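You operate a simulated robot arm through the tools that you are given. There is no shell and no other tool.

Carry out the task below with a simulated robot arm. There is one attempt and no reset: what you move stays moved.

## Task
Swap the bridge slide in the viewer for the boat slide and focus it.
Fine: light off before a slide comes out, and off at the end; the old slide goes in the rack's empty slot.

The check looks at the end state, three seconds after you hand in, the way a careful person would. Anything else that was tipped, shoved, dropped, spilled or broken makes it a failure.

## Robot
A 6-joint arm with a two-finger gripper, fixed in place. Base frame: the origin is at the foot of the arm, x ahead of it, y to its left, z up; the work surface is at about z = 0.8. Units: m, rad, N and s.
Its first joint turns from -2.897 to 2.897 rad. Payload 2.45 kg.
The TCP is the grasp point between the finger pads, 0.02 m short of the fingertips. In the tool frame z runs along the fingers and y along their closing line. Largest opening 0.14 m; the body of the gripper starts 0.168 m behind the TCP.
Orientation is that of the tool frame in the base frame, as [roll, pitch, yaw] about the fixed x, y, z axes, in that order (R = Rz(yaw) Ry(pitch) Rx(roll)). With the fingers straight down and closing along the base's y, the tool's x points along the base's -x, its y along +y and its z along -z.

## Interface
- The arm moves only by the tool send_rows. Its arguments are lists of equal length, an entry for each row: "travel": the shift along the tool's x, y, z in m, a list of three; "delta_rot": the turn, a rotation vector about the tool's x, y, z in rad, a list of three; "claw": the opening, from 0 (shut) to 1 (fully open). In form: {"travel": [[x, y, z], ...], "delta_rot": [[wx, wy, wz], ...], "claw": [claw, ...]}. A call has 1 to 20 rows; each row is the pose to reach, as a shift and turn from the pose commanded when the call began, along the tool's axes at that moment. Each row takes 0.2 s and may step no farther than 0.05 m and 0.15 rad from the row before; otherwise, or with a gripper value out of range, the whole call is refused. A pose out of reach is approached as far as the arm can. The call stops where the force on the tool passes 40 N (or 10 N more than at its start, if that is more) or the arm is blocked; 0.2 s more then pass. The fingers move at their own pace (about 0.045 m/s each) and stop on an object; they squeeze with about 44 N. The grip force told is the motor's: it shows also when the fingers shut on nothing. Time passes only in rows, and 0.2 s behind the last, so rows that repeat a pose let the fingers close. It gives the time, the measured TCP pose, the force on the tool (base axes), the opening and the grip force at its end, in the units of the frame above (readings bear some noise), with the torque about the TCP (base axes, N m) and any sound that the robot's microphone picked up, and new pictures: "pictures" is both (left out), scene, wrist or none.
- Cameras (640 x 400 px; columns grow to the right, rows downward): "scene" is fixed at [0.216, 0.6478, 1.3905]; the picture's right is [-0.23, -0.97, 0.00], its down [-0.51, 0.12, -0.85] and it looks along [0.83, -0.20, -0.53] (base axes); focal length 366 px, centre (320, 200). "wrist" rides on the gripper at [0.078, 0.011, -0.209] in the tool frame; the picture's right is [-0.14, 0.99, 0.00], its down [-0.92, -0.13, -0.37] and it looks along [-0.37, -0.05, 0.93] (tool axes); focal length 280 px, centre (320, 200). There is no depth. A picture from a camera that has moved, and an enlarged one, comes with that camera's place and axes in the base frame and with its lens.
- enlarge(camera, box): a new picture of the part [left, top, right, bottom] of that camera's present view, enlarged. No time passes.
- close_job(): hands the job in; it is judged then, once.

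Nothing tells you positions but the pictures and the camera data. Unless the task says otherwise, let go and move clear before handing in.

The tools are called after ">>>" as a command line: name --argument value ..., lists and objects as JSON in quotes. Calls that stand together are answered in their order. send_rows: Moves the arm, as the interface text tells. Its arguments: {"type":"object","properties":{"travel":{"type":"array"},"delta_rot":{"type":"array"},"claw":{"type":"array"},"pictures":{"type":"string","enum":["both","scene","wrist","none"]}},"required":["travel","delta_rot","claw"]} The other tools are called the same way: enlarge (camera, box) takes an enlarged picture of a part of a camera's view; close_job () hands the job in.

At the start:

```text
clock: 0.0
position: [0.5633, 0.593, 1.2003]
tcp_rot: [3.141, 0.0, -3.141]
force: [-0.5, 0.3, 0.3]
moment: [0.0, 0.01, 0.04]
opening: 0.1399
gripper_force: 0.1
```

scene: 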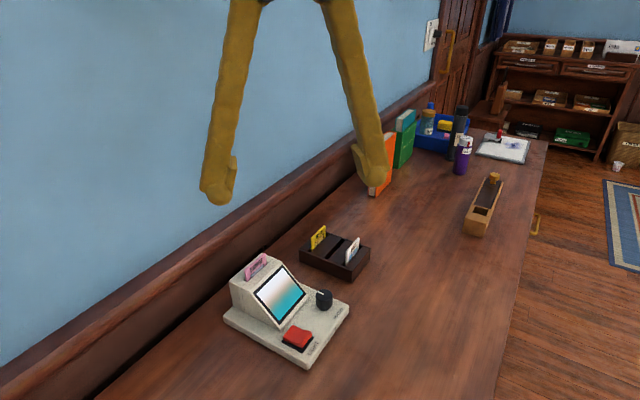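
wrist: 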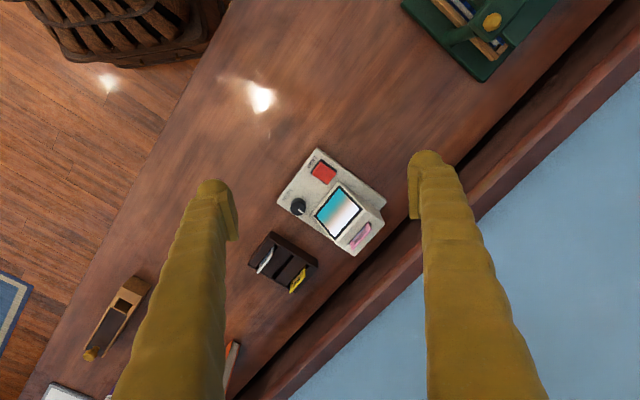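

I see a slide viewer with a lit screen, a red rocker switch, a black knob and a pink-handled slide on top. Next to it is a dark rack holding a yellow and a white slide. I'll enlarge the views before moving.

>>> enlarge --camera "scene" --box '[210, 210, 390, 370]'

>>> enlarge --camera "wrist" --box '[230, 140, 400, 310]'

```text
2.50 times, centred on (300, 290) of scene
camera zoom: at [0.216, 0.6478, 1.3905], right [-0.23, -0.97, 0.0], down [-0.51, 0.12, -0.85], along [0.83, -0.2, -0.53], focal length 914 px, centre (370, -25)
```

zoom: 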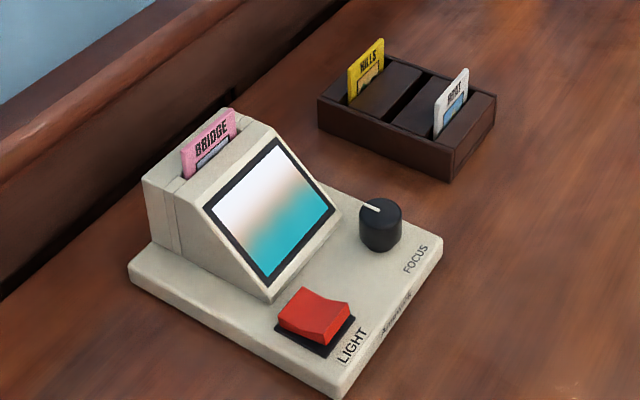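

```text
2.35 times, centred on (315, 225) of wrist
camera zoom: at [0.4839, 0.6023, 1.41], right [0.14, 0.99, 0.0], down [0.92, -0.13, 0.37], along [0.37, -0.05, -0.93], focal length 660 px, centre (332, 141)
```

zoom: 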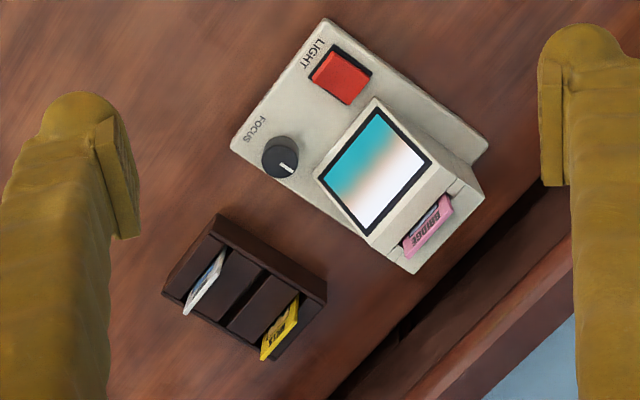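

The bridge slide is in the viewer. The rack holds hills (yellow) at the wall end and boat (white) at the front end, with the middle slot empty. I'll zoom in more to measure them.

>>> enlarge --camera "scene" --box '[240, 245, 290, 295]'

>>> enlarge --camera "scene" --box '[295, 220, 375, 285]'

>>> enlarge --camera "wrist" --box '[310, 180, 390, 260]'

>>> enlarge --camera "wrist" --box '[245, 225, 325, 305]'

>>> enlarge --camera "scene" --box '[270, 280, 350, 370]'

```text
8.00 times, centred on (265, 270) of scene
camera zoom: at [0.216, 0.6478, 1.3905], right [-0.23, -0.97, 0.0], down [-0.51, 0.12, -0.85], along [0.83, -0.2, -0.53], focal length 2926 px, centre (760, -360)
```

zoom: 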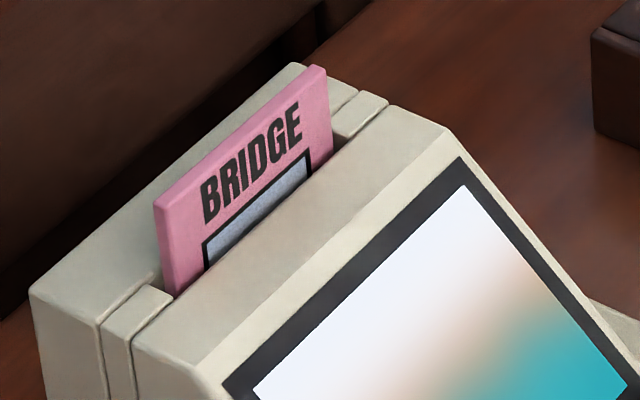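

```text
6.15 times, centred on (335, 252) of scene
camera zoom: at [0.216, 0.6478, 1.3905], right [-0.23, -0.97, 0.0], down [-0.51, 0.12, -0.85], along [0.83, -0.2, -0.53], focal length 2251 px, centre (228, -123)
```

zoom: 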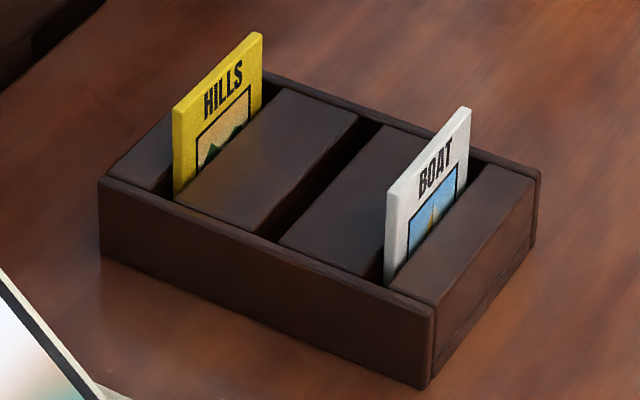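

```text
5.00 times, centred on (350, 220) of wrist
camera zoom: at [0.4839, 0.6023, 1.41], right [0.14, 0.99, 0.0], down [0.92, -0.13, 0.37], along [0.37, -0.05, -0.93], focal length 1402 px, centre (170, 100)
```

zoom: 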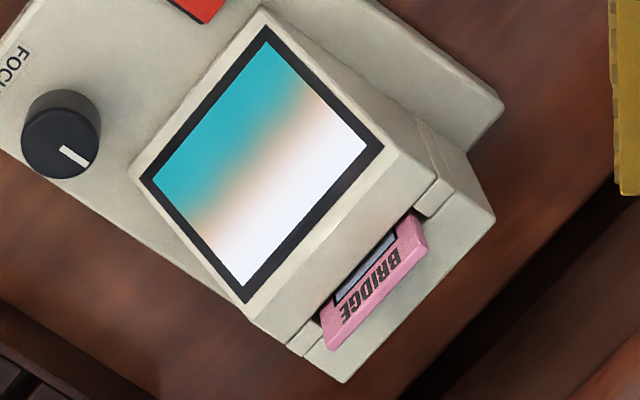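

```text
5.00 times, centred on (285, 265) of wrist
camera zoom: at [0.4839, 0.6023, 1.41], right [0.14, 0.99, 0.0], down [0.92, -0.13, 0.37], along [0.37, -0.05, -0.93], focal length 1402 px, centre (495, -125)
```

zoom: 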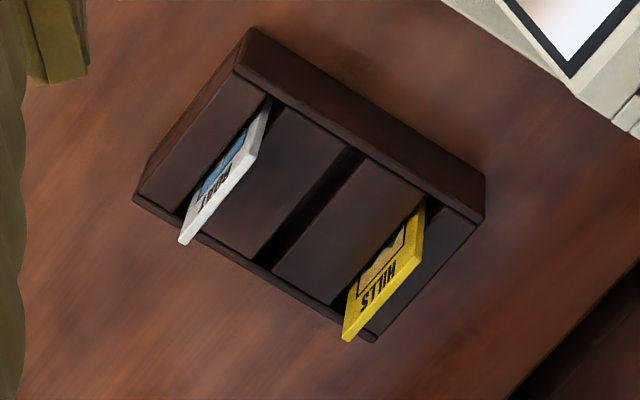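

```text
4.44 times, centred on (310, 325) of scene
camera zoom: at [0.216, 0.6478, 1.3905], right [-0.23, -0.97, 0.0], down [-0.51, 0.12, -0.85], along [0.83, -0.2, -0.53], focal length 1626 px, centre (364, -356)
```

zoom: 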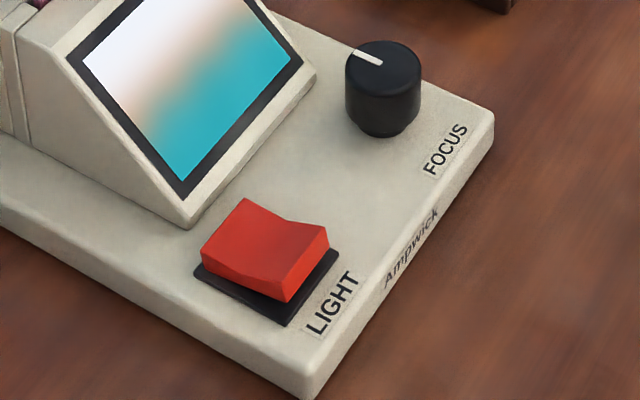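

Boat, bridge and hills are all parallel, with the plate faces turned about 43° from the base x axis. I'll turn the gripper to match and come down a bit for a closer look at the viewer.

>>> send_rows --travel '[[-0.014, -0.006, 0.014], [-0.028, -0.012, 0.028], [-0.043, -0.018, 0.043], [-0.057, -0.025, 0.057], [-0.071, -0.03, 0.071], [-0.086, -0.037, 0.086], [-0.1, -0.043, 0.1], [-0.1, -0.043, 0.1]]' --delta_rot '[[0, 0, 0.117], [0, 0, 0.234], [0, 0, 0.351], [0, 0, 0.469], [0, 0, 0.586], [0, 0, 0.703], [0, 0, 0.82], [0, 0, 0.82]]' --claw '[0.25, 0.25, 0.25, 0.25, 0.25, 0.25, 0.25, 0.25]'

```text
clock: 1.8
position: [0.6639, 0.5501, 1.1004]
tcp_rot: [3.141, -0.003, 2.32]
force: [-0.1, 0.1, 0.3]
moment: [0.02, -0.06, 0.0]
opening: 0.0349
gripper_force: 0.1
camera wrist: at [0.618, 0.6141, 1.3102], right [0.82, 0.57, 0.0], down [0.53, -0.76, 0.37], along [0.21, -0.3, -0.93], focal length 280 px, centre (320, 200)
```

scene: 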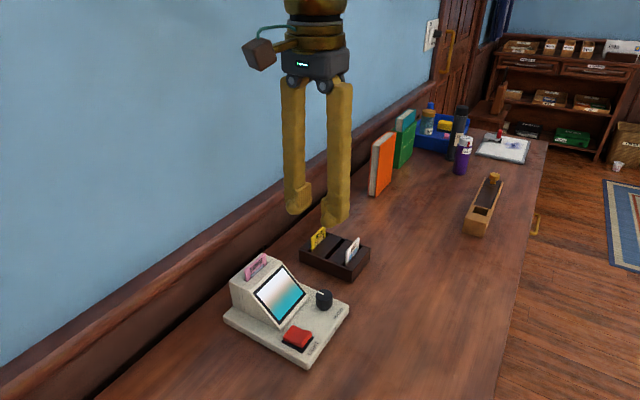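
wrist: 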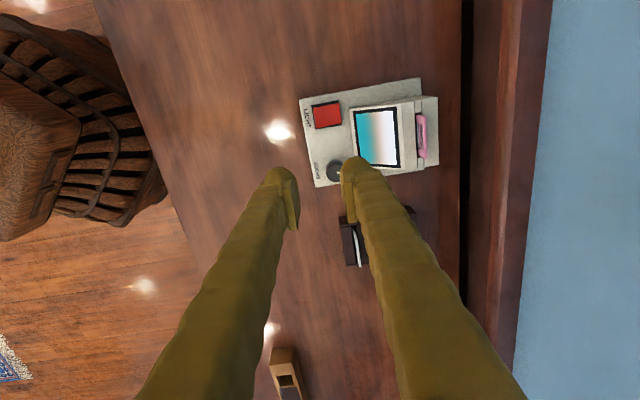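

The gripper is now aligned with the slides. Next I'll zoom on the viewer to see the rocker state, the knob and the exact slide angle.

>>> enlarge --camera "wrist" --box '[290, 70, 450, 190]'

>>> enlarge --camera "wrist" --box '[300, 80, 350, 140]'

>>> enlarge --camera "wrist" --box '[395, 90, 445, 190]'

>>> enlarge --camera "scene" --box '[275, 315, 325, 365]'

```text
3.33 times, centred on (370, 130) of wrist
camera zoom: at [0.618, 0.6141, 1.3102], right [0.82, 0.57, 0.0], down [0.53, -0.76, 0.37], along [0.21, -0.3, -0.93], focal length 935 px, centre (153, 433)
```

zoom: 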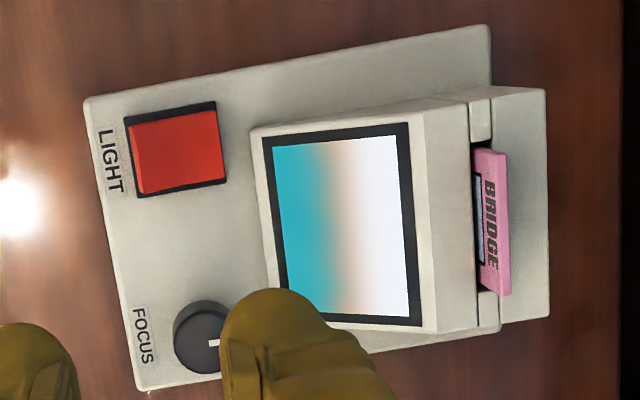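

```text
6.67 times, centred on (325, 110) of wrist
camera zoom: at [0.618, 0.6141, 1.3102], right [0.82, 0.57, 0.0], down [0.53, -0.76, 0.37], along [0.21, -0.3, -0.93], focal length 1869 px, centre (287, 800)
```

zoom: 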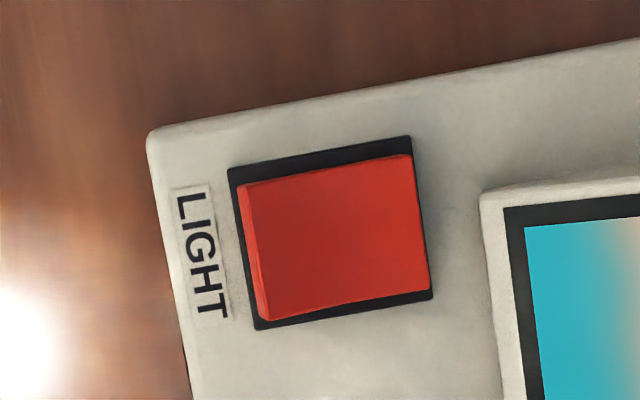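

```text
4.00 times, centred on (420, 140) of wrist
camera zoom: at [0.618, 0.6141, 1.3102], right [0.82, 0.57, 0.0], down [0.53, -0.76, 0.37], along [0.21, -0.3, -0.93], focal length 1122 px, centre (-80, 440)
```

zoom: 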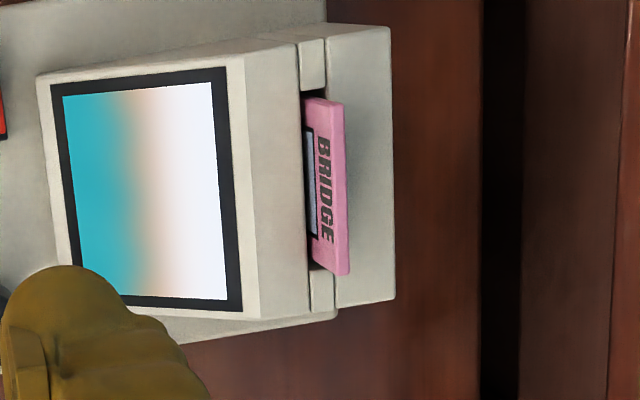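

```text
8.00 times, centred on (300, 340) of scene
camera zoom: at [0.216, 0.6478, 1.3905], right [-0.23, -0.97, 0.0], down [-0.51, 0.12, -0.85], along [0.83, -0.2, -0.53], focal length 2926 px, centre (480, -920)
```

zoom: 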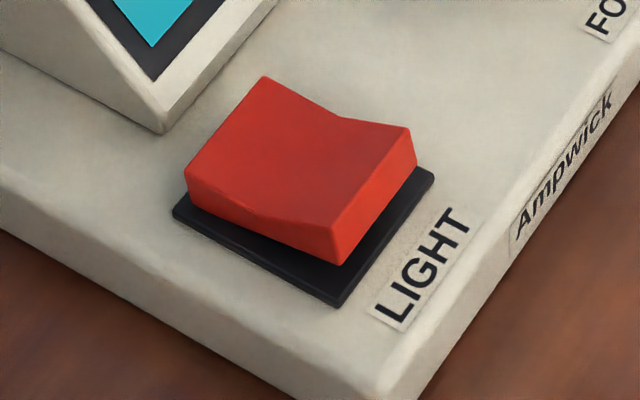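

The rocker is rear-side down, which is on, so the front half near the LIGHT label has to be pressed for off. I'll close the fingers and hover over its front edge at about (0.638, 0.571).

>>> send_rows --travel '[[0.008, -0.001, 0.04], [0.016, -0.003, 0.08], [0.025, -0.004, 0.12], [0.0329, -0.0053, 0.16], [0.0329, -0.0053, 0.2], [0.0329, -0.0053, 0.215], [0.0329, -0.0053, 0.215]]' --delta_rot '[[0, 0, -0.01], [0, 0, -0.02], [0, 0, -0.03], [0, 0, -0.036], [0, 0, -0.036], [0, 0, -0.036], [0, 0, -0.036]]' --claw '[0, 0, 0, 0, 0, 0, 0]'

```text
clock: 3.4
position: [0.6378, 0.571, 0.8855]
tcp_rot: [3.139, -0.001, 2.358]
force: [-0.3, -1.1, -0.4]
moment: [0.01, 0.02, -0.01]
opening: 0.0
gripper_force: 29.9
camera wrist: at [0.5883, 0.6333, 1.095], right [0.8, 0.6, 0.0], down [0.56, -0.74, 0.37], along [0.22, -0.29, -0.93], focal length 280 px, centre (320, 200)
```

scene: 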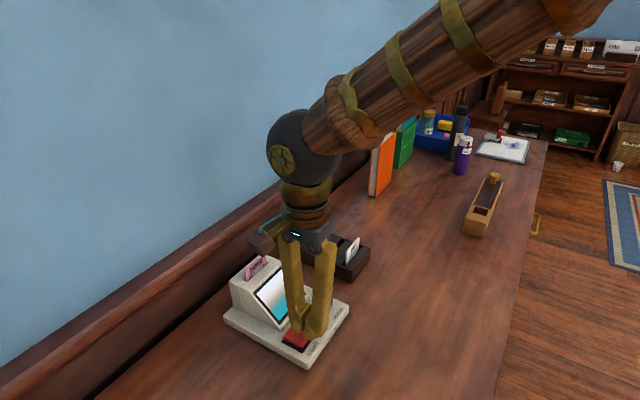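
wrist: 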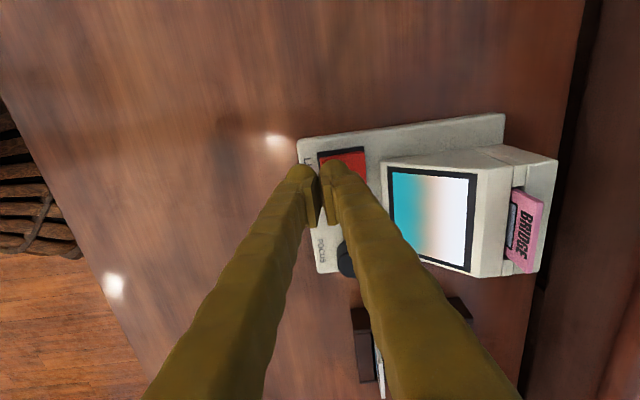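

The fingers are shut and about 3 cm above the front of the rocker. I'll check the alignment before pressing.

>>> enlarge --camera "scene" --box '[265, 290, 355, 370]'

>>> enlarge --camera "wrist" --box '[280, 130, 400, 210]'

```text
5.00 times, centred on (310, 330) of scene
camera zoom: at [0.216, 0.6478, 1.3905], right [-0.23, -0.97, 0.0], down [-0.51, 0.12, -0.85], along [0.83, -0.2, -0.53], focal length 1829 px, centre (370, -450)
```

zoom: 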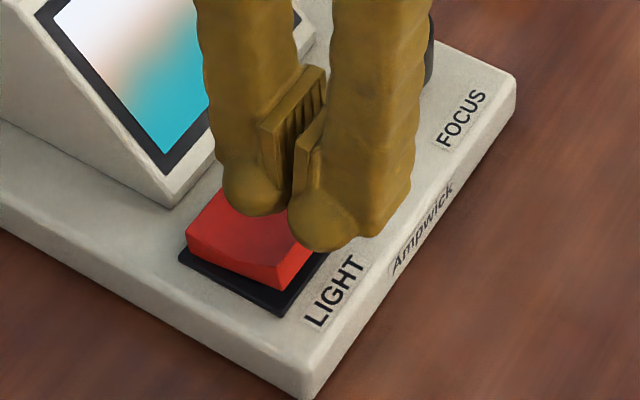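

```text
5.00 times, centred on (340, 170) of wrist
camera zoom: at [0.5883, 0.6333, 1.095], right [0.8, 0.6, 0.0], down [0.56, -0.74, 0.37], along [0.22, -0.29, -0.93], focal length 1402 px, centre (220, 350)
```

zoom: 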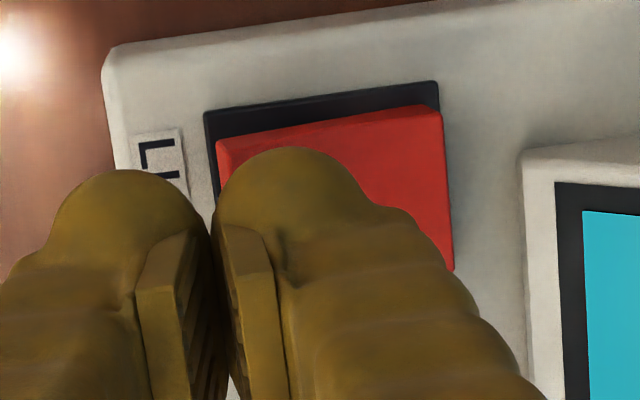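

The finger bulbs are thicker than I assumed, so I'll shift 1 cm toward the front edge. Then I'll press down slowly and back off.

>>> send_rows --travel '[[0, -0.01, 0], [0, -0.01, 0.015], [0, -0.01, 0.022], [0, -0.01, 0.026], [0, -0.01, 0.029], [0, -0.01, 0.032], [0, -0.01, 0.034]]' --delta_rot '[[0, 0, 0], [0, 0, 0], [0, 0, 0], [0, 0, 0], [0, 0, 0], [0, 0, 0], [0, 0, 0]]' --claw '[0, 0, 0, 0, 0, 0, 0]'

```text
clock: 5.0
position: [0.6301, 0.5646, 0.852]
tcp_rot: [3.14, -0.001, 2.357]
force: [-7.6, -4.4, 4.7]
moment: [0.01, -0.01, 0.0]
opening: 0.0
gripper_force: 29.7
camera wrist: at [0.5817, 0.6255, 1.0611], right [0.8, 0.6, 0.0], down [0.56, -0.74, 0.37], along [0.22, -0.29, -0.93], focal length 280 px, centre (320, 200)
```

scene: 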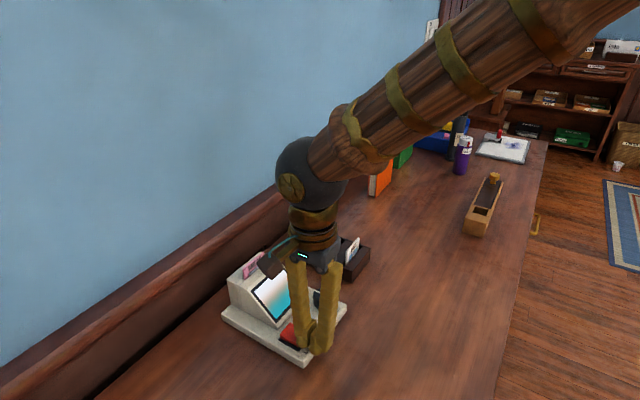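
wrist: 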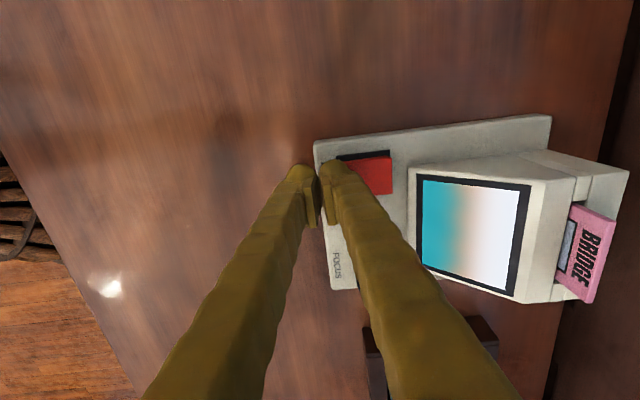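

There is a sideways force, so the fingers may be wedging against the front face of the rocker. I'll back off upward and look.

>>> send_rows --travel '[[0, 0, -0.01], [0, 0, -0.03], [0, 0, -0.06]]' --delta_rot '[[0, 0, 0], [0, 0, 0], [0, 0, 0]]' --claw '[0, 0, 0]'

>>> enlarge --camera "scene" --box '[210, 240, 370, 370]'

>>> enlarge --camera "wrist" --box '[290, 90, 450, 210]'

```text
clock: 5.8
position: [0.6305, 0.5624, 0.9102]
tcp_rot: [3.139, -0.003, 2.357]
force: [0.4, -0.7, -0.3]
moment: [0.01, 0.03, -0.01]
opening: 0.0
gripper_force: 29.3
camera wrist: at [0.5817, 0.6252, 1.1201], right [0.8, 0.6, 0.0], down [0.56, -0.74, 0.37], along [0.22, -0.29, -0.93], focal length 280 px, centre (320, 200)
```

scene: 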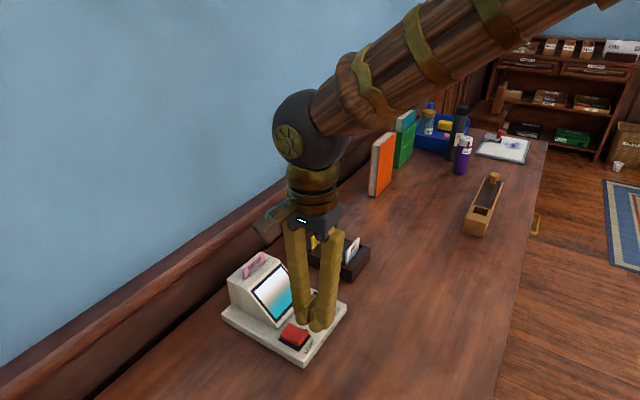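
wrist: 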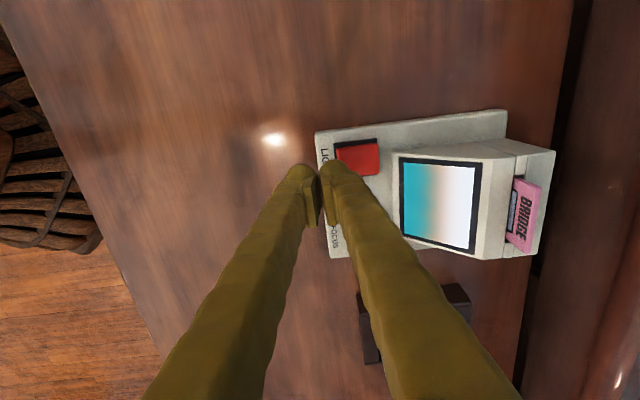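

```text
3.08 times, centred on (290, 305) of scene
camera zoom: at [0.216, 0.6478, 1.3905], right [-0.23, -0.97, 0.0], down [-0.51, 0.12, -0.85], along [0.83, -0.2, -0.53], focal length 1126 px, centre (412, -123)
```

zoom: 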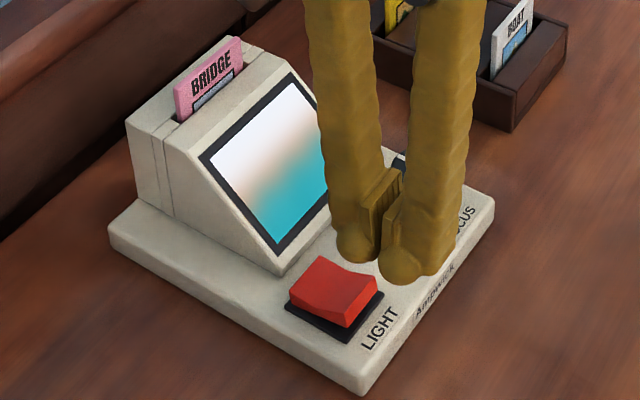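

```text
3.33 times, centred on (370, 150) of wrist
camera zoom: at [0.5817, 0.6252, 1.1201], right [0.8, 0.6, 0.0], down [0.56, -0.74, 0.37], along [0.22, -0.29, -0.93], focal length 935 px, centre (153, 367)
```

zoom: 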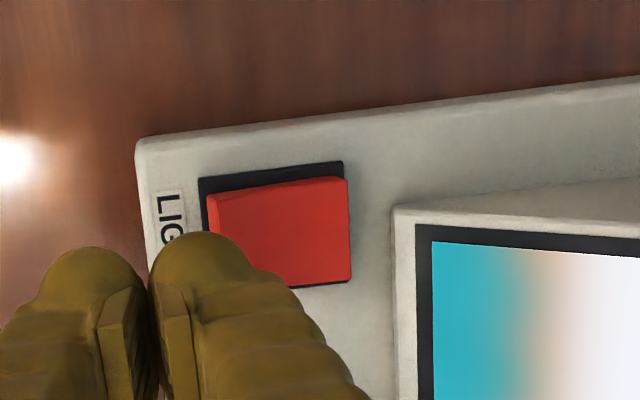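

The fingers slid down in front of the rocker and nudged the viewer back a few millimetres. I'll re-aim about 19 mm further back so the tip lands squarely on the rocker's front half, and press in small steps.

>>> send_rows --travel '[[0.001, 0.0187, 0], [0.001, 0.0187, 0.03], [0.001, 0.0187, 0.045], [0.001, 0.0187, 0.052], [0.001, 0.0187, 0.055], [0.001, 0.0187, 0.057]]' --delta_rot '[[0, 0, 0], [0, 0, 0], [0, 0, 0], [0, 0, 0], [0, 0, 0], [0, 0, 0]]' --claw '[0, 0, 0, 0, 0, 0]'

>>> enlarge --camera "scene" --box '[250, 280, 350, 370]'

>>> enlarge --camera "wrist" --box '[290, 110, 410, 200]'

```text
clock: 7.2
position: [0.6405, 0.577, 0.8528]
tcp_rot: [3.14, -0.002, 2.359]
force: [0.1, -0.7, 1.4]
moment: [0.02, -0.01, -0.02]
opening: 0.0
gripper_force: 29.2
camera wrist: at [0.5934, 0.639, 1.0636], right [0.8, 0.6, 0.0], down [0.56, -0.74, 0.37], along [0.22, -0.29, -0.93], focal length 280 px, centre (320, 200)
```

scene: 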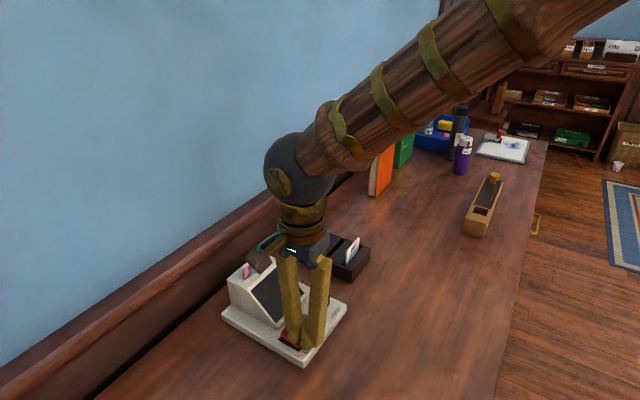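
wrist: 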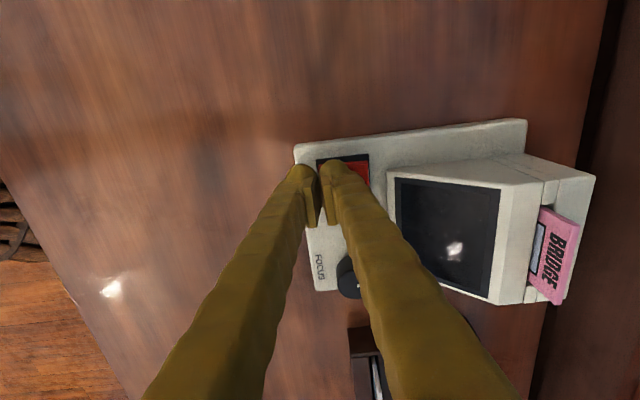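

```text
4.44 times, centred on (300, 325) of scene
camera zoom: at [0.216, 0.6478, 1.3905], right [-0.23, -0.97, 0.0], down [-0.51, 0.12, -0.85], along [0.83, -0.2, -0.53], focal length 1626 px, centre (409, -356)
```

zoom: 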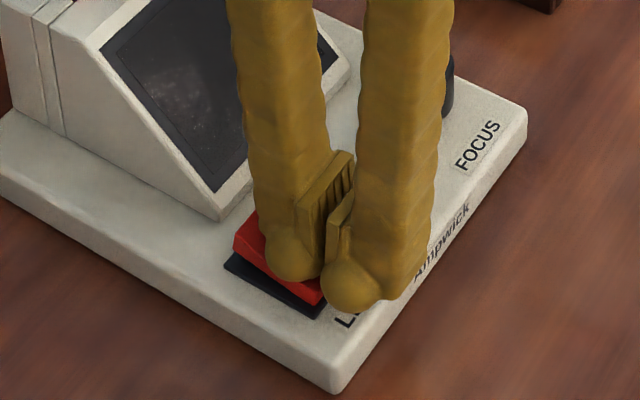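

```text
4.44 times, centred on (350, 155) of wrist
camera zoom: at [0.5934, 0.639, 1.0636], right [0.8, 0.6, 0.0], down [0.56, -0.74, 0.37], along [0.22, -0.29, -0.93], focal length 1246 px, centre (187, 400)
```

zoom: 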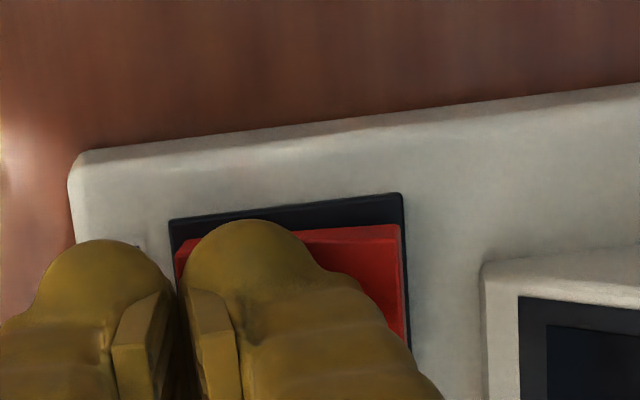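

The light is now off. I'll rise, open the fingers and move above the bridge slide, which also tests the reach out there.

>>> send_rows --travel '[[0, 0, -0.03], [0, 0, -0.07], [0, 0, -0.12], [0, 0, -0.165], [-0.013, 0.028, -0.17], [-0.026, 0.056, -0.17], [-0.04, 0.085, -0.17], [-0.0525, 0.113, -0.17], [-0.0525, 0.113, -0.17]]' --delta_rot '[[0, 0, 0], [0, 0, 0], [0, 0, 0], [0, 0, 0], [0, 0, 0], [0, 0, 0], [0, 0, 0], [0, 0, 0], [0, 0, 0]]' --claw '[0, 0, 0, 0.35, 0.35, 0.35, 0.35, 0.35, 0.35]'

>>> enlarge --camera "scene" --box '[210, 240, 350, 370]'

>>> enlarge --camera "wrist" --box '[250, 60, 410, 200]'

```text
clock: 9.2
position: [0.7598, 0.6208, 1.0237]
tcp_rot: [3.14, -0.002, 2.358]
force: [-0.1, 0.1, 0.8]
moment: [0.02, 0.04, 0.01]
opening: 0.0489
gripper_force: 0.1
camera wrist: at [0.711, 0.6826, 1.234], right [0.8, 0.6, 0.0], down [0.56, -0.74, 0.37], along [0.22, -0.29, -0.93], focal length 280 px, centre (320, 200)
```

scene: 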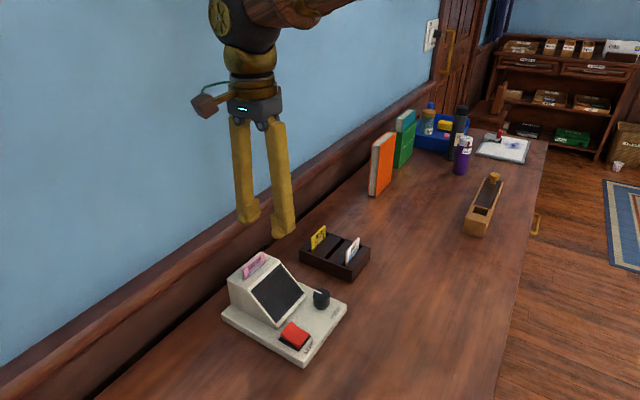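
wrist: 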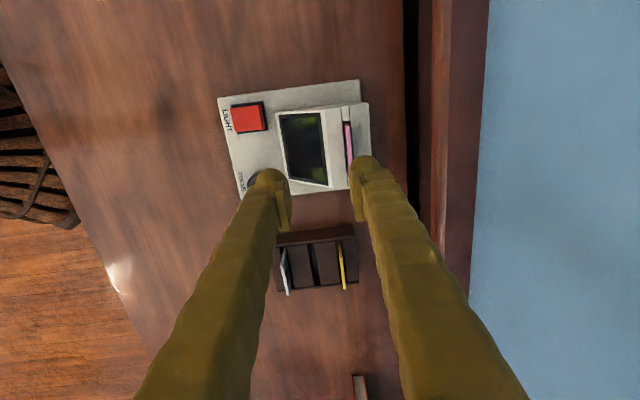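

```text
3.08 times, centred on (280, 305) of scene
camera zoom: at [0.216, 0.6478, 1.3905], right [-0.23, -0.97, 0.0], down [-0.51, 0.12, -0.85], along [0.83, -0.2, -0.53], focal length 1126 px, centre (443, -123)
```

zoom: 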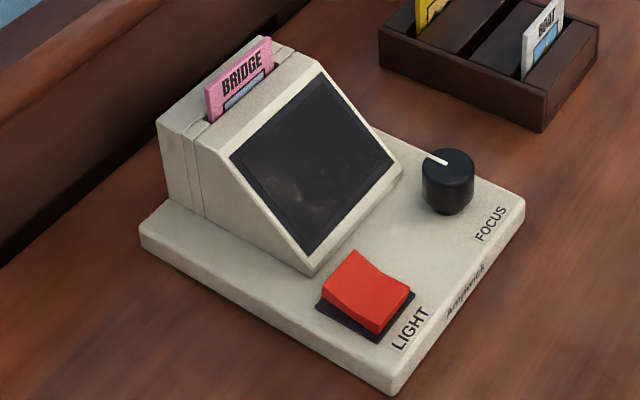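

```text
2.86 times, centred on (330, 130) of wrist
camera zoom: at [0.711, 0.6826, 1.234], right [0.8, 0.6, 0.0], down [0.56, -0.74, 0.37], along [0.22, -0.29, -0.93], focal length 801 px, centre (291, 400)
```

zoom: 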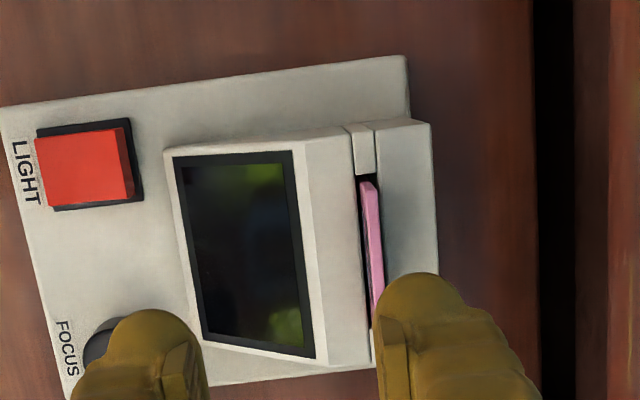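

The light is off and the bridge slide can be seen from above. I'll zoom in to fix its position more precisely.

>>> enlarge --camera "scene" --box '[235, 245, 285, 285]'

>>> enlarge --camera "wrist" --box '[325, 95, 385, 165]'

>>> enlarge --camera "wrist" --box '[270, 220, 370, 300]'

```text
10.00 times, centred on (260, 265) of scene
camera zoom: at [0.216, 0.6478, 1.3905], right [-0.23, -0.97, 0.0], down [-0.51, 0.12, -0.85], along [0.83, -0.2, -0.53], focal length 3658 px, centre (920, -450)
```

zoom: 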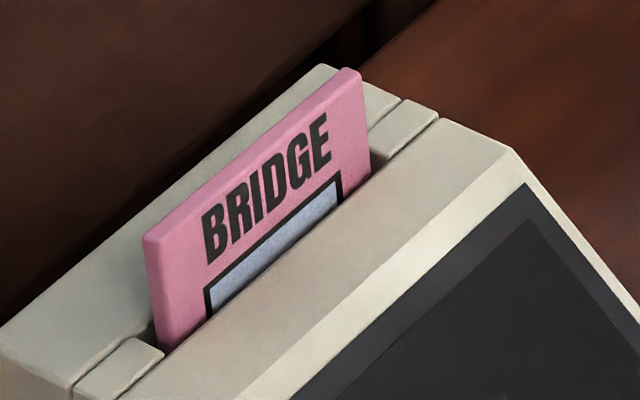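

```text
5.71 times, centred on (355, 130) of wrist
camera zoom: at [0.711, 0.6826, 1.234], right [0.8, 0.6, 0.0], down [0.56, -0.74, 0.37], along [0.22, -0.29, -0.93], focal length 1602 px, centre (120, 600)
```

zoom: 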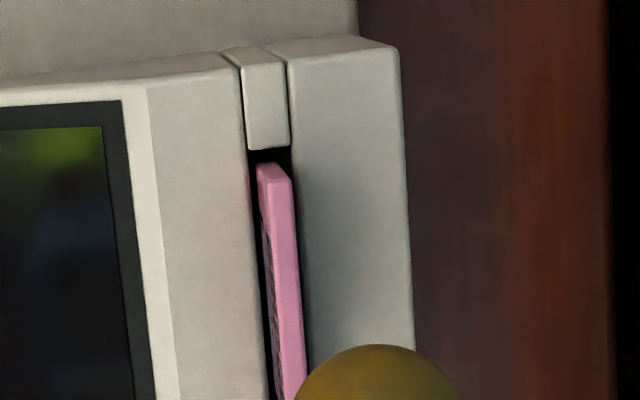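

```text
5.00 times, centred on (320, 260) of wrist
camera zoom: at [0.711, 0.6826, 1.234], right [0.8, 0.6, 0.0], down [0.56, -0.74, 0.37], along [0.22, -0.29, -0.93], focal length 1402 px, centre (320, -100)
```

zoom: 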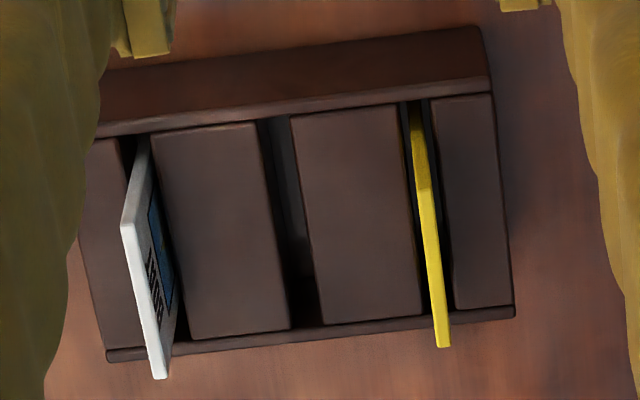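

The bridge slide's top centre is at about (0.788, 0.648, 0.905). I'll hover directly over it to check alignment.

>>> send_rows --travel '[[0, 0.02, 0.0], [0, 0.0388, 0.02], [0, 0.0388, 0.045], [0, 0.0388, 0.064], [0, 0.0388, 0.064]]' --delta_rot '[[0, 0, 0.01], [0, 0, 0.02], [0, 0, 0.02], [0, 0, 0.02], [0, 0, 0.02]]' --claw '[0.35, 0.35, 0.35, 0.35, 0.35]'

>>> enlarge --camera "scene" --box '[220, 215, 300, 285]'

>>> enlarge --camera "wrist" --box '[250, 100, 390, 220]'

```text
clock: 10.4
position: [0.7867, 0.6463, 0.9603]
tcp_rot: [3.139, -0.003, 2.336]
force: [0.2, -1.0, 0.5]
moment: [0.03, 0.0, 0.01]
opening: 0.0493
gripper_force: 0.1
camera wrist: at [0.7388, 0.7102, 1.1703], right [0.81, 0.59, 0.0], down [0.55, -0.75, 0.37], along [0.22, -0.3, -0.93], focal length 280 px, centre (320, 200)
```

scene: 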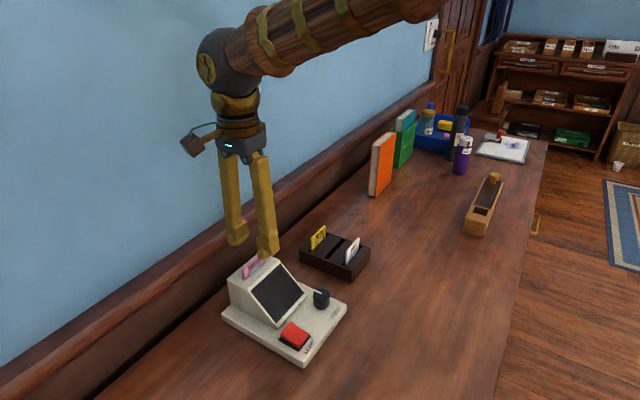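
wrist: 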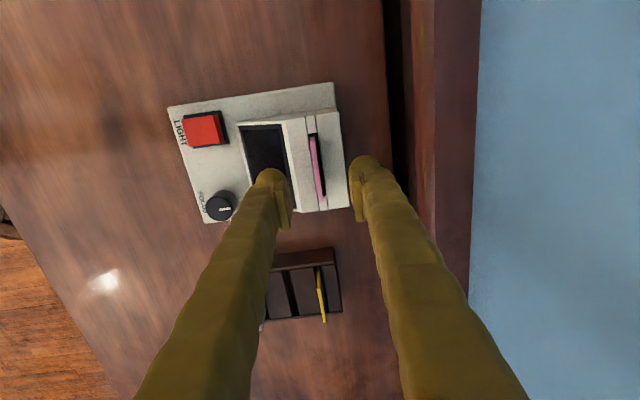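

```text
5.71 times, centred on (260, 250) of scene
camera zoom: at [0.216, 0.6478, 1.3905], right [-0.23, -0.97, 0.0], down [-0.51, 0.12, -0.85], along [0.83, -0.2, -0.53], focal length 2090 px, centre (663, -86)
```

zoom: 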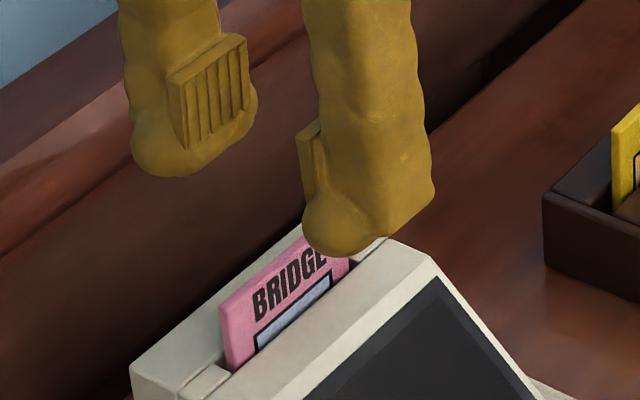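

```text
3.33 times, centred on (320, 160) of wrist
camera zoom: at [0.7388, 0.7102, 1.1703], right [0.81, 0.59, 0.0], down [0.55, -0.75, 0.37], along [0.22, -0.3, -0.93], focal length 935 px, centre (320, 333)
```

zoom: 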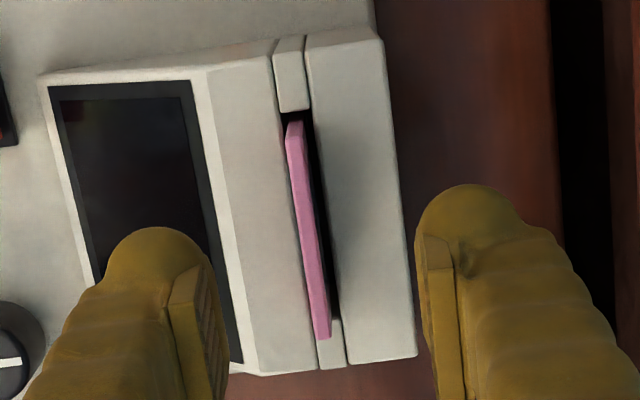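

The reach is fine. The slide sits about 3 mm toward the front and 6 mm off along its width, so I'll correct for both and lower until the fingers straddle it.

>>> send_rows --travel '[[0.006, -0.0028, 0.0], [0.006, -0.0028, 0.02], [0.006, -0.0028, 0.035], [0.006, -0.0028, 0.045], [0.006, -0.0028, 0.05], [0.006, -0.0028, 0.05]]' --delta_rot '[[0, 0, 0.018], [0, 0, 0.018], [0, 0, 0.018], [0, 0, 0.018], [0, 0, 0.018], [0, 0, 0.018]]' --claw '[0.35, 0.35, 0.35, 0.35, 0.35, 0.35]'

>>> enlarge --camera "scene" --box '[220, 225, 300, 295]'

>>> enlarge --camera "wrist" --box '[250, 120, 390, 240]'

```text
clock: 11.8
position: [0.78, 0.65, 0.9105]
tcp_rot: [3.14, -0.002, 2.32]
force: [0.9, 0.6, 0.2]
moment: [-0.02, 0.0, -0.02]
opening: 0.049
gripper_force: 0.0
camera wrist: at [0.7343, 0.7137, 1.1199], right [0.82, 0.57, 0.0], down [0.53, -0.76, 0.37], along [0.21, -0.3, -0.93], focal length 280 px, centre (320, 200)
```

scene: 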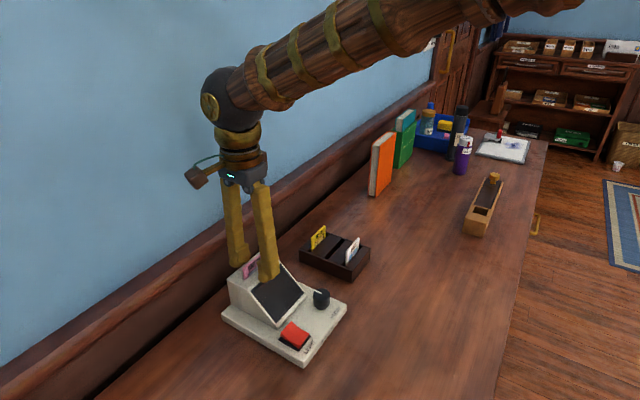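
wrist: 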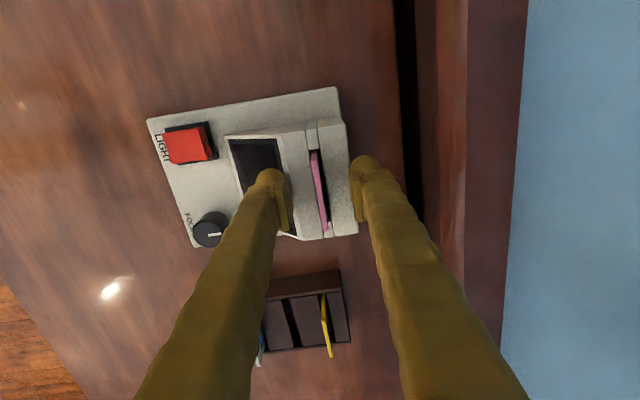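

```text
5.71 times, centred on (260, 260) of scene
camera zoom: at [0.216, 0.6478, 1.3905], right [-0.23, -0.97, 0.0], down [-0.51, 0.12, -0.85], along [0.83, -0.2, -0.53], focal length 2090 px, centre (663, -143)
```

zoom: 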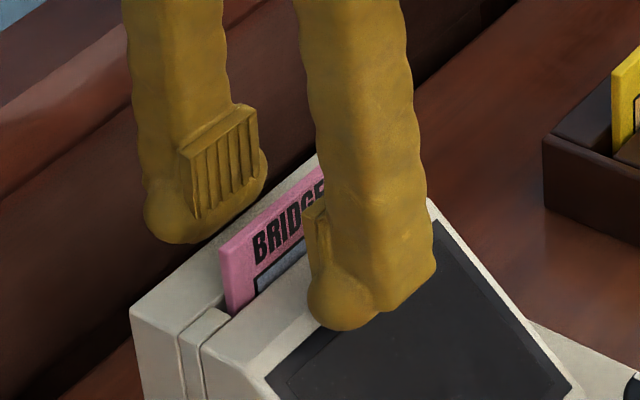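

```text
3.33 times, centred on (320, 180) of wrist
camera zoom: at [0.7343, 0.7137, 1.1199], right [0.82, 0.57, 0.0], down [0.53, -0.76, 0.37], along [0.21, -0.3, -0.93], focal length 935 px, centre (320, 267)
```

zoom: 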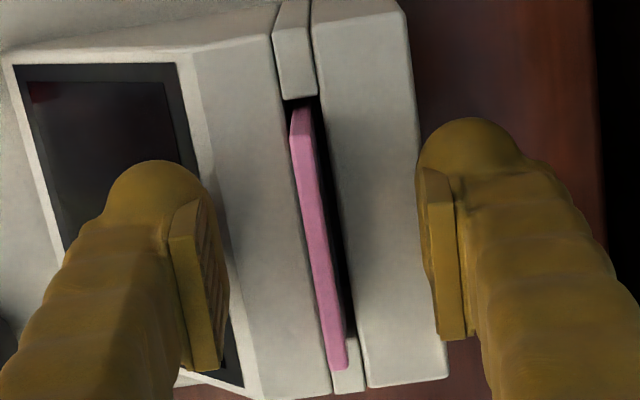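

The fingers straddle the slide and are centred to within about 0.5 mm. I'll lower 4 mm and close.

>>> send_rows --travel '[[0, 0, 0.004], [0, 0, 0.004], [0, 0, 0.004], [0, 0, 0.004], [0, 0, 0.004], [0, 0, 0.004], [0, 0, 0.004]]' --delta_rot '[[0, 0, 0], [0, 0, 0], [0, 0, 0], [0, 0, 0], [0, 0, 0], [0, 0, 0], [0, 0, 0]]' --claw '[0.35, 0.2, 0.1, 0.05, 0, 0, 0]'

>>> enlarge --camera "scene" --box '[220, 225, 300, 295]'

>>> enlarge --camera "wrist" --box '[250, 120, 390, 240]'

```text
clock: 12.5
position: [0.7805, 0.6518, 0.9114]
tcp_rot: [3.133, 0.0, 2.319]
force: [-1.4, -2.0, 3.4]
moment: [0.36, -0.3, 0.03]
opening: 0.0141
gripper_force: 4.5
stopped in row 3: the force on the tool passed its limit at 45 N (the readings are from after the stop); the commanded pose is now the measured one
camera wrist: at [0.7344, 0.714, 1.1218], right [0.82, 0.57, 0.01], down [0.53, -0.76, 0.37], along [0.22, -0.3, -0.93], focal length 280 px, centre (320, 200)
```

scene: 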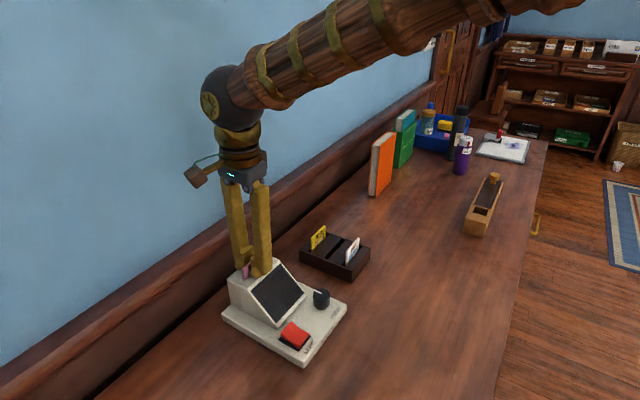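
wrist: 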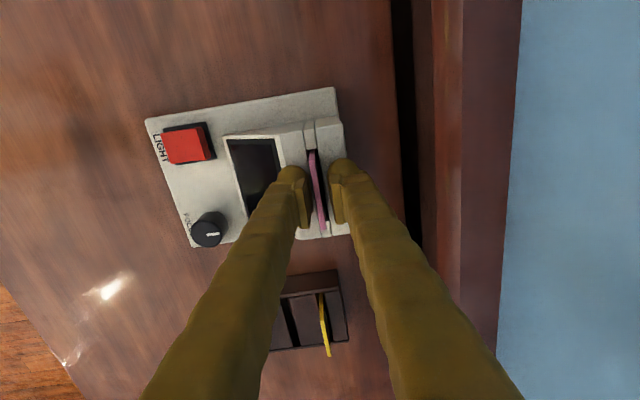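

```text
5.71 times, centred on (260, 260) of scene
camera zoom: at [0.216, 0.6478, 1.3905], right [-0.23, -0.97, 0.0], down [-0.51, 0.12, -0.85], along [0.83, -0.2, -0.53], focal length 2090 px, centre (663, -143)
```

zoom: 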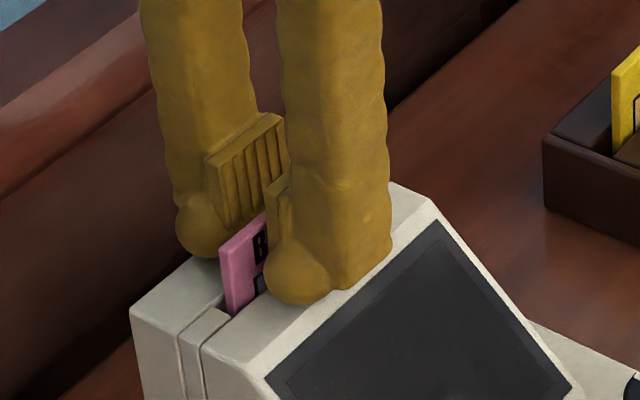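

```text
3.33 times, centred on (320, 180) of wrist
camera zoom: at [0.7344, 0.714, 1.1218], right [0.82, 0.57, 0.01], down [0.53, -0.76, 0.37], along [0.22, -0.3, -0.93], focal length 935 px, centre (320, 267)
```

zoom: 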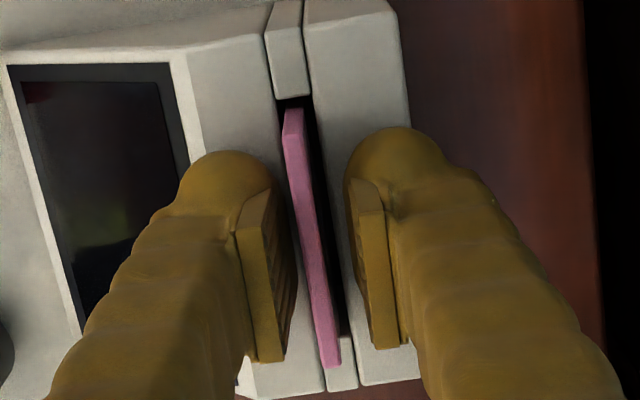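

A fingertip touched the top of the viewer head, so that surface is at about z = 0.889. I'll raise 3 mm, level the tool, recentre by 2 mm and then close.

>>> send_rows --travel '[[0, -0.001, -0.003], [0, -0.002, -0.003], [0, -0.002, -0.003]]' --delta_rot '[[0.007, 0, 0], [0.007, 0, 0], [0.007, 0, 0]]' --claw '[0.15, 0.15, 0.15]'

>>> enlarge --camera "scene" --box '[220, 225, 300, 295]'

>>> enlarge --camera "wrist" --box '[250, 120, 390, 240]'

```text
clock: 13.3
position: [0.7822, 0.6496, 0.9131]
tcp_rot: [-3.14, -0.001, 2.321]
force: [-0.2, -0.3, 0.0]
moment: [0.0, 0.01, 0.01]
opening: 0.021
gripper_force: 0.1
camera wrist: at [0.7344, 0.714, 1.1226], right [0.82, 0.57, 0.0], down [0.53, -0.76, 0.37], along [0.21, -0.3, -0.93], focal length 280 px, centre (320, 200)
```

scene: 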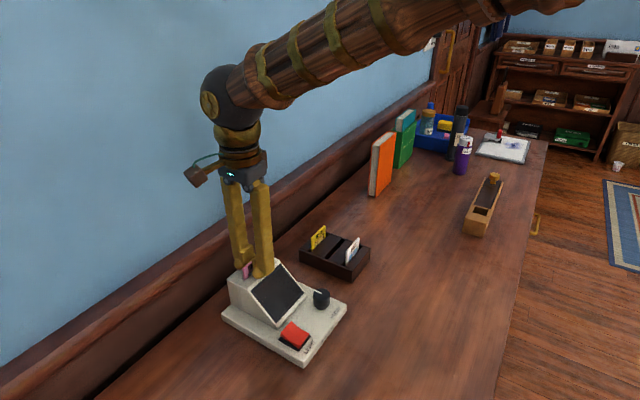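
wrist: 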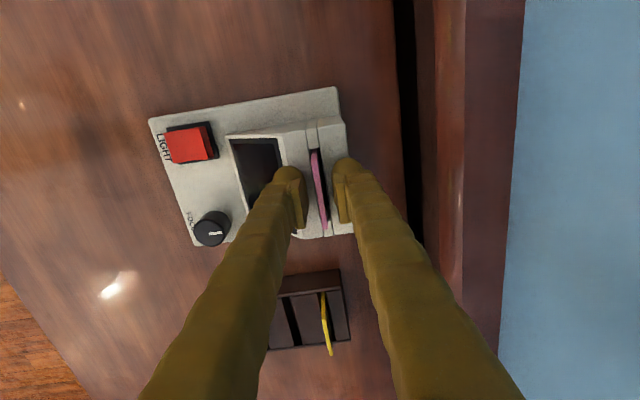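

```text
5.71 times, centred on (260, 260) of scene
camera zoom: at [0.216, 0.6478, 1.3905], right [-0.23, -0.97, 0.0], down [-0.51, 0.12, -0.85], along [0.83, -0.2, -0.53], focal length 2090 px, centre (663, -143)
```

zoom: 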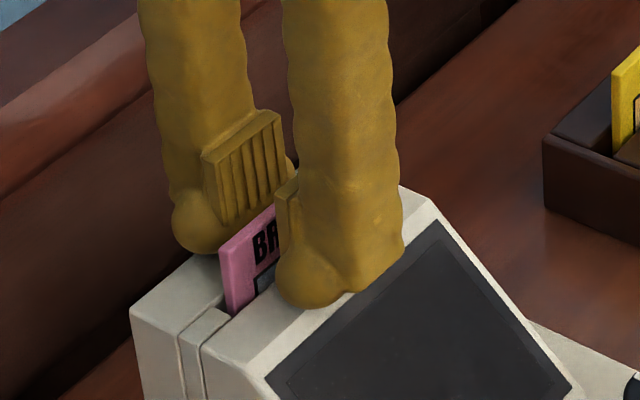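

```text
3.33 times, centred on (320, 180) of wrist
camera zoom: at [0.7344, 0.714, 1.1226], right [0.82, 0.57, 0.0], down [0.53, -0.76, 0.37], along [0.21, -0.3, -0.93], focal length 935 px, centre (320, 267)
```

zoom: 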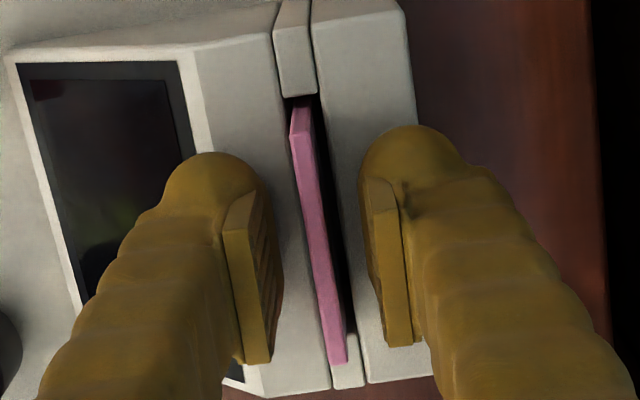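

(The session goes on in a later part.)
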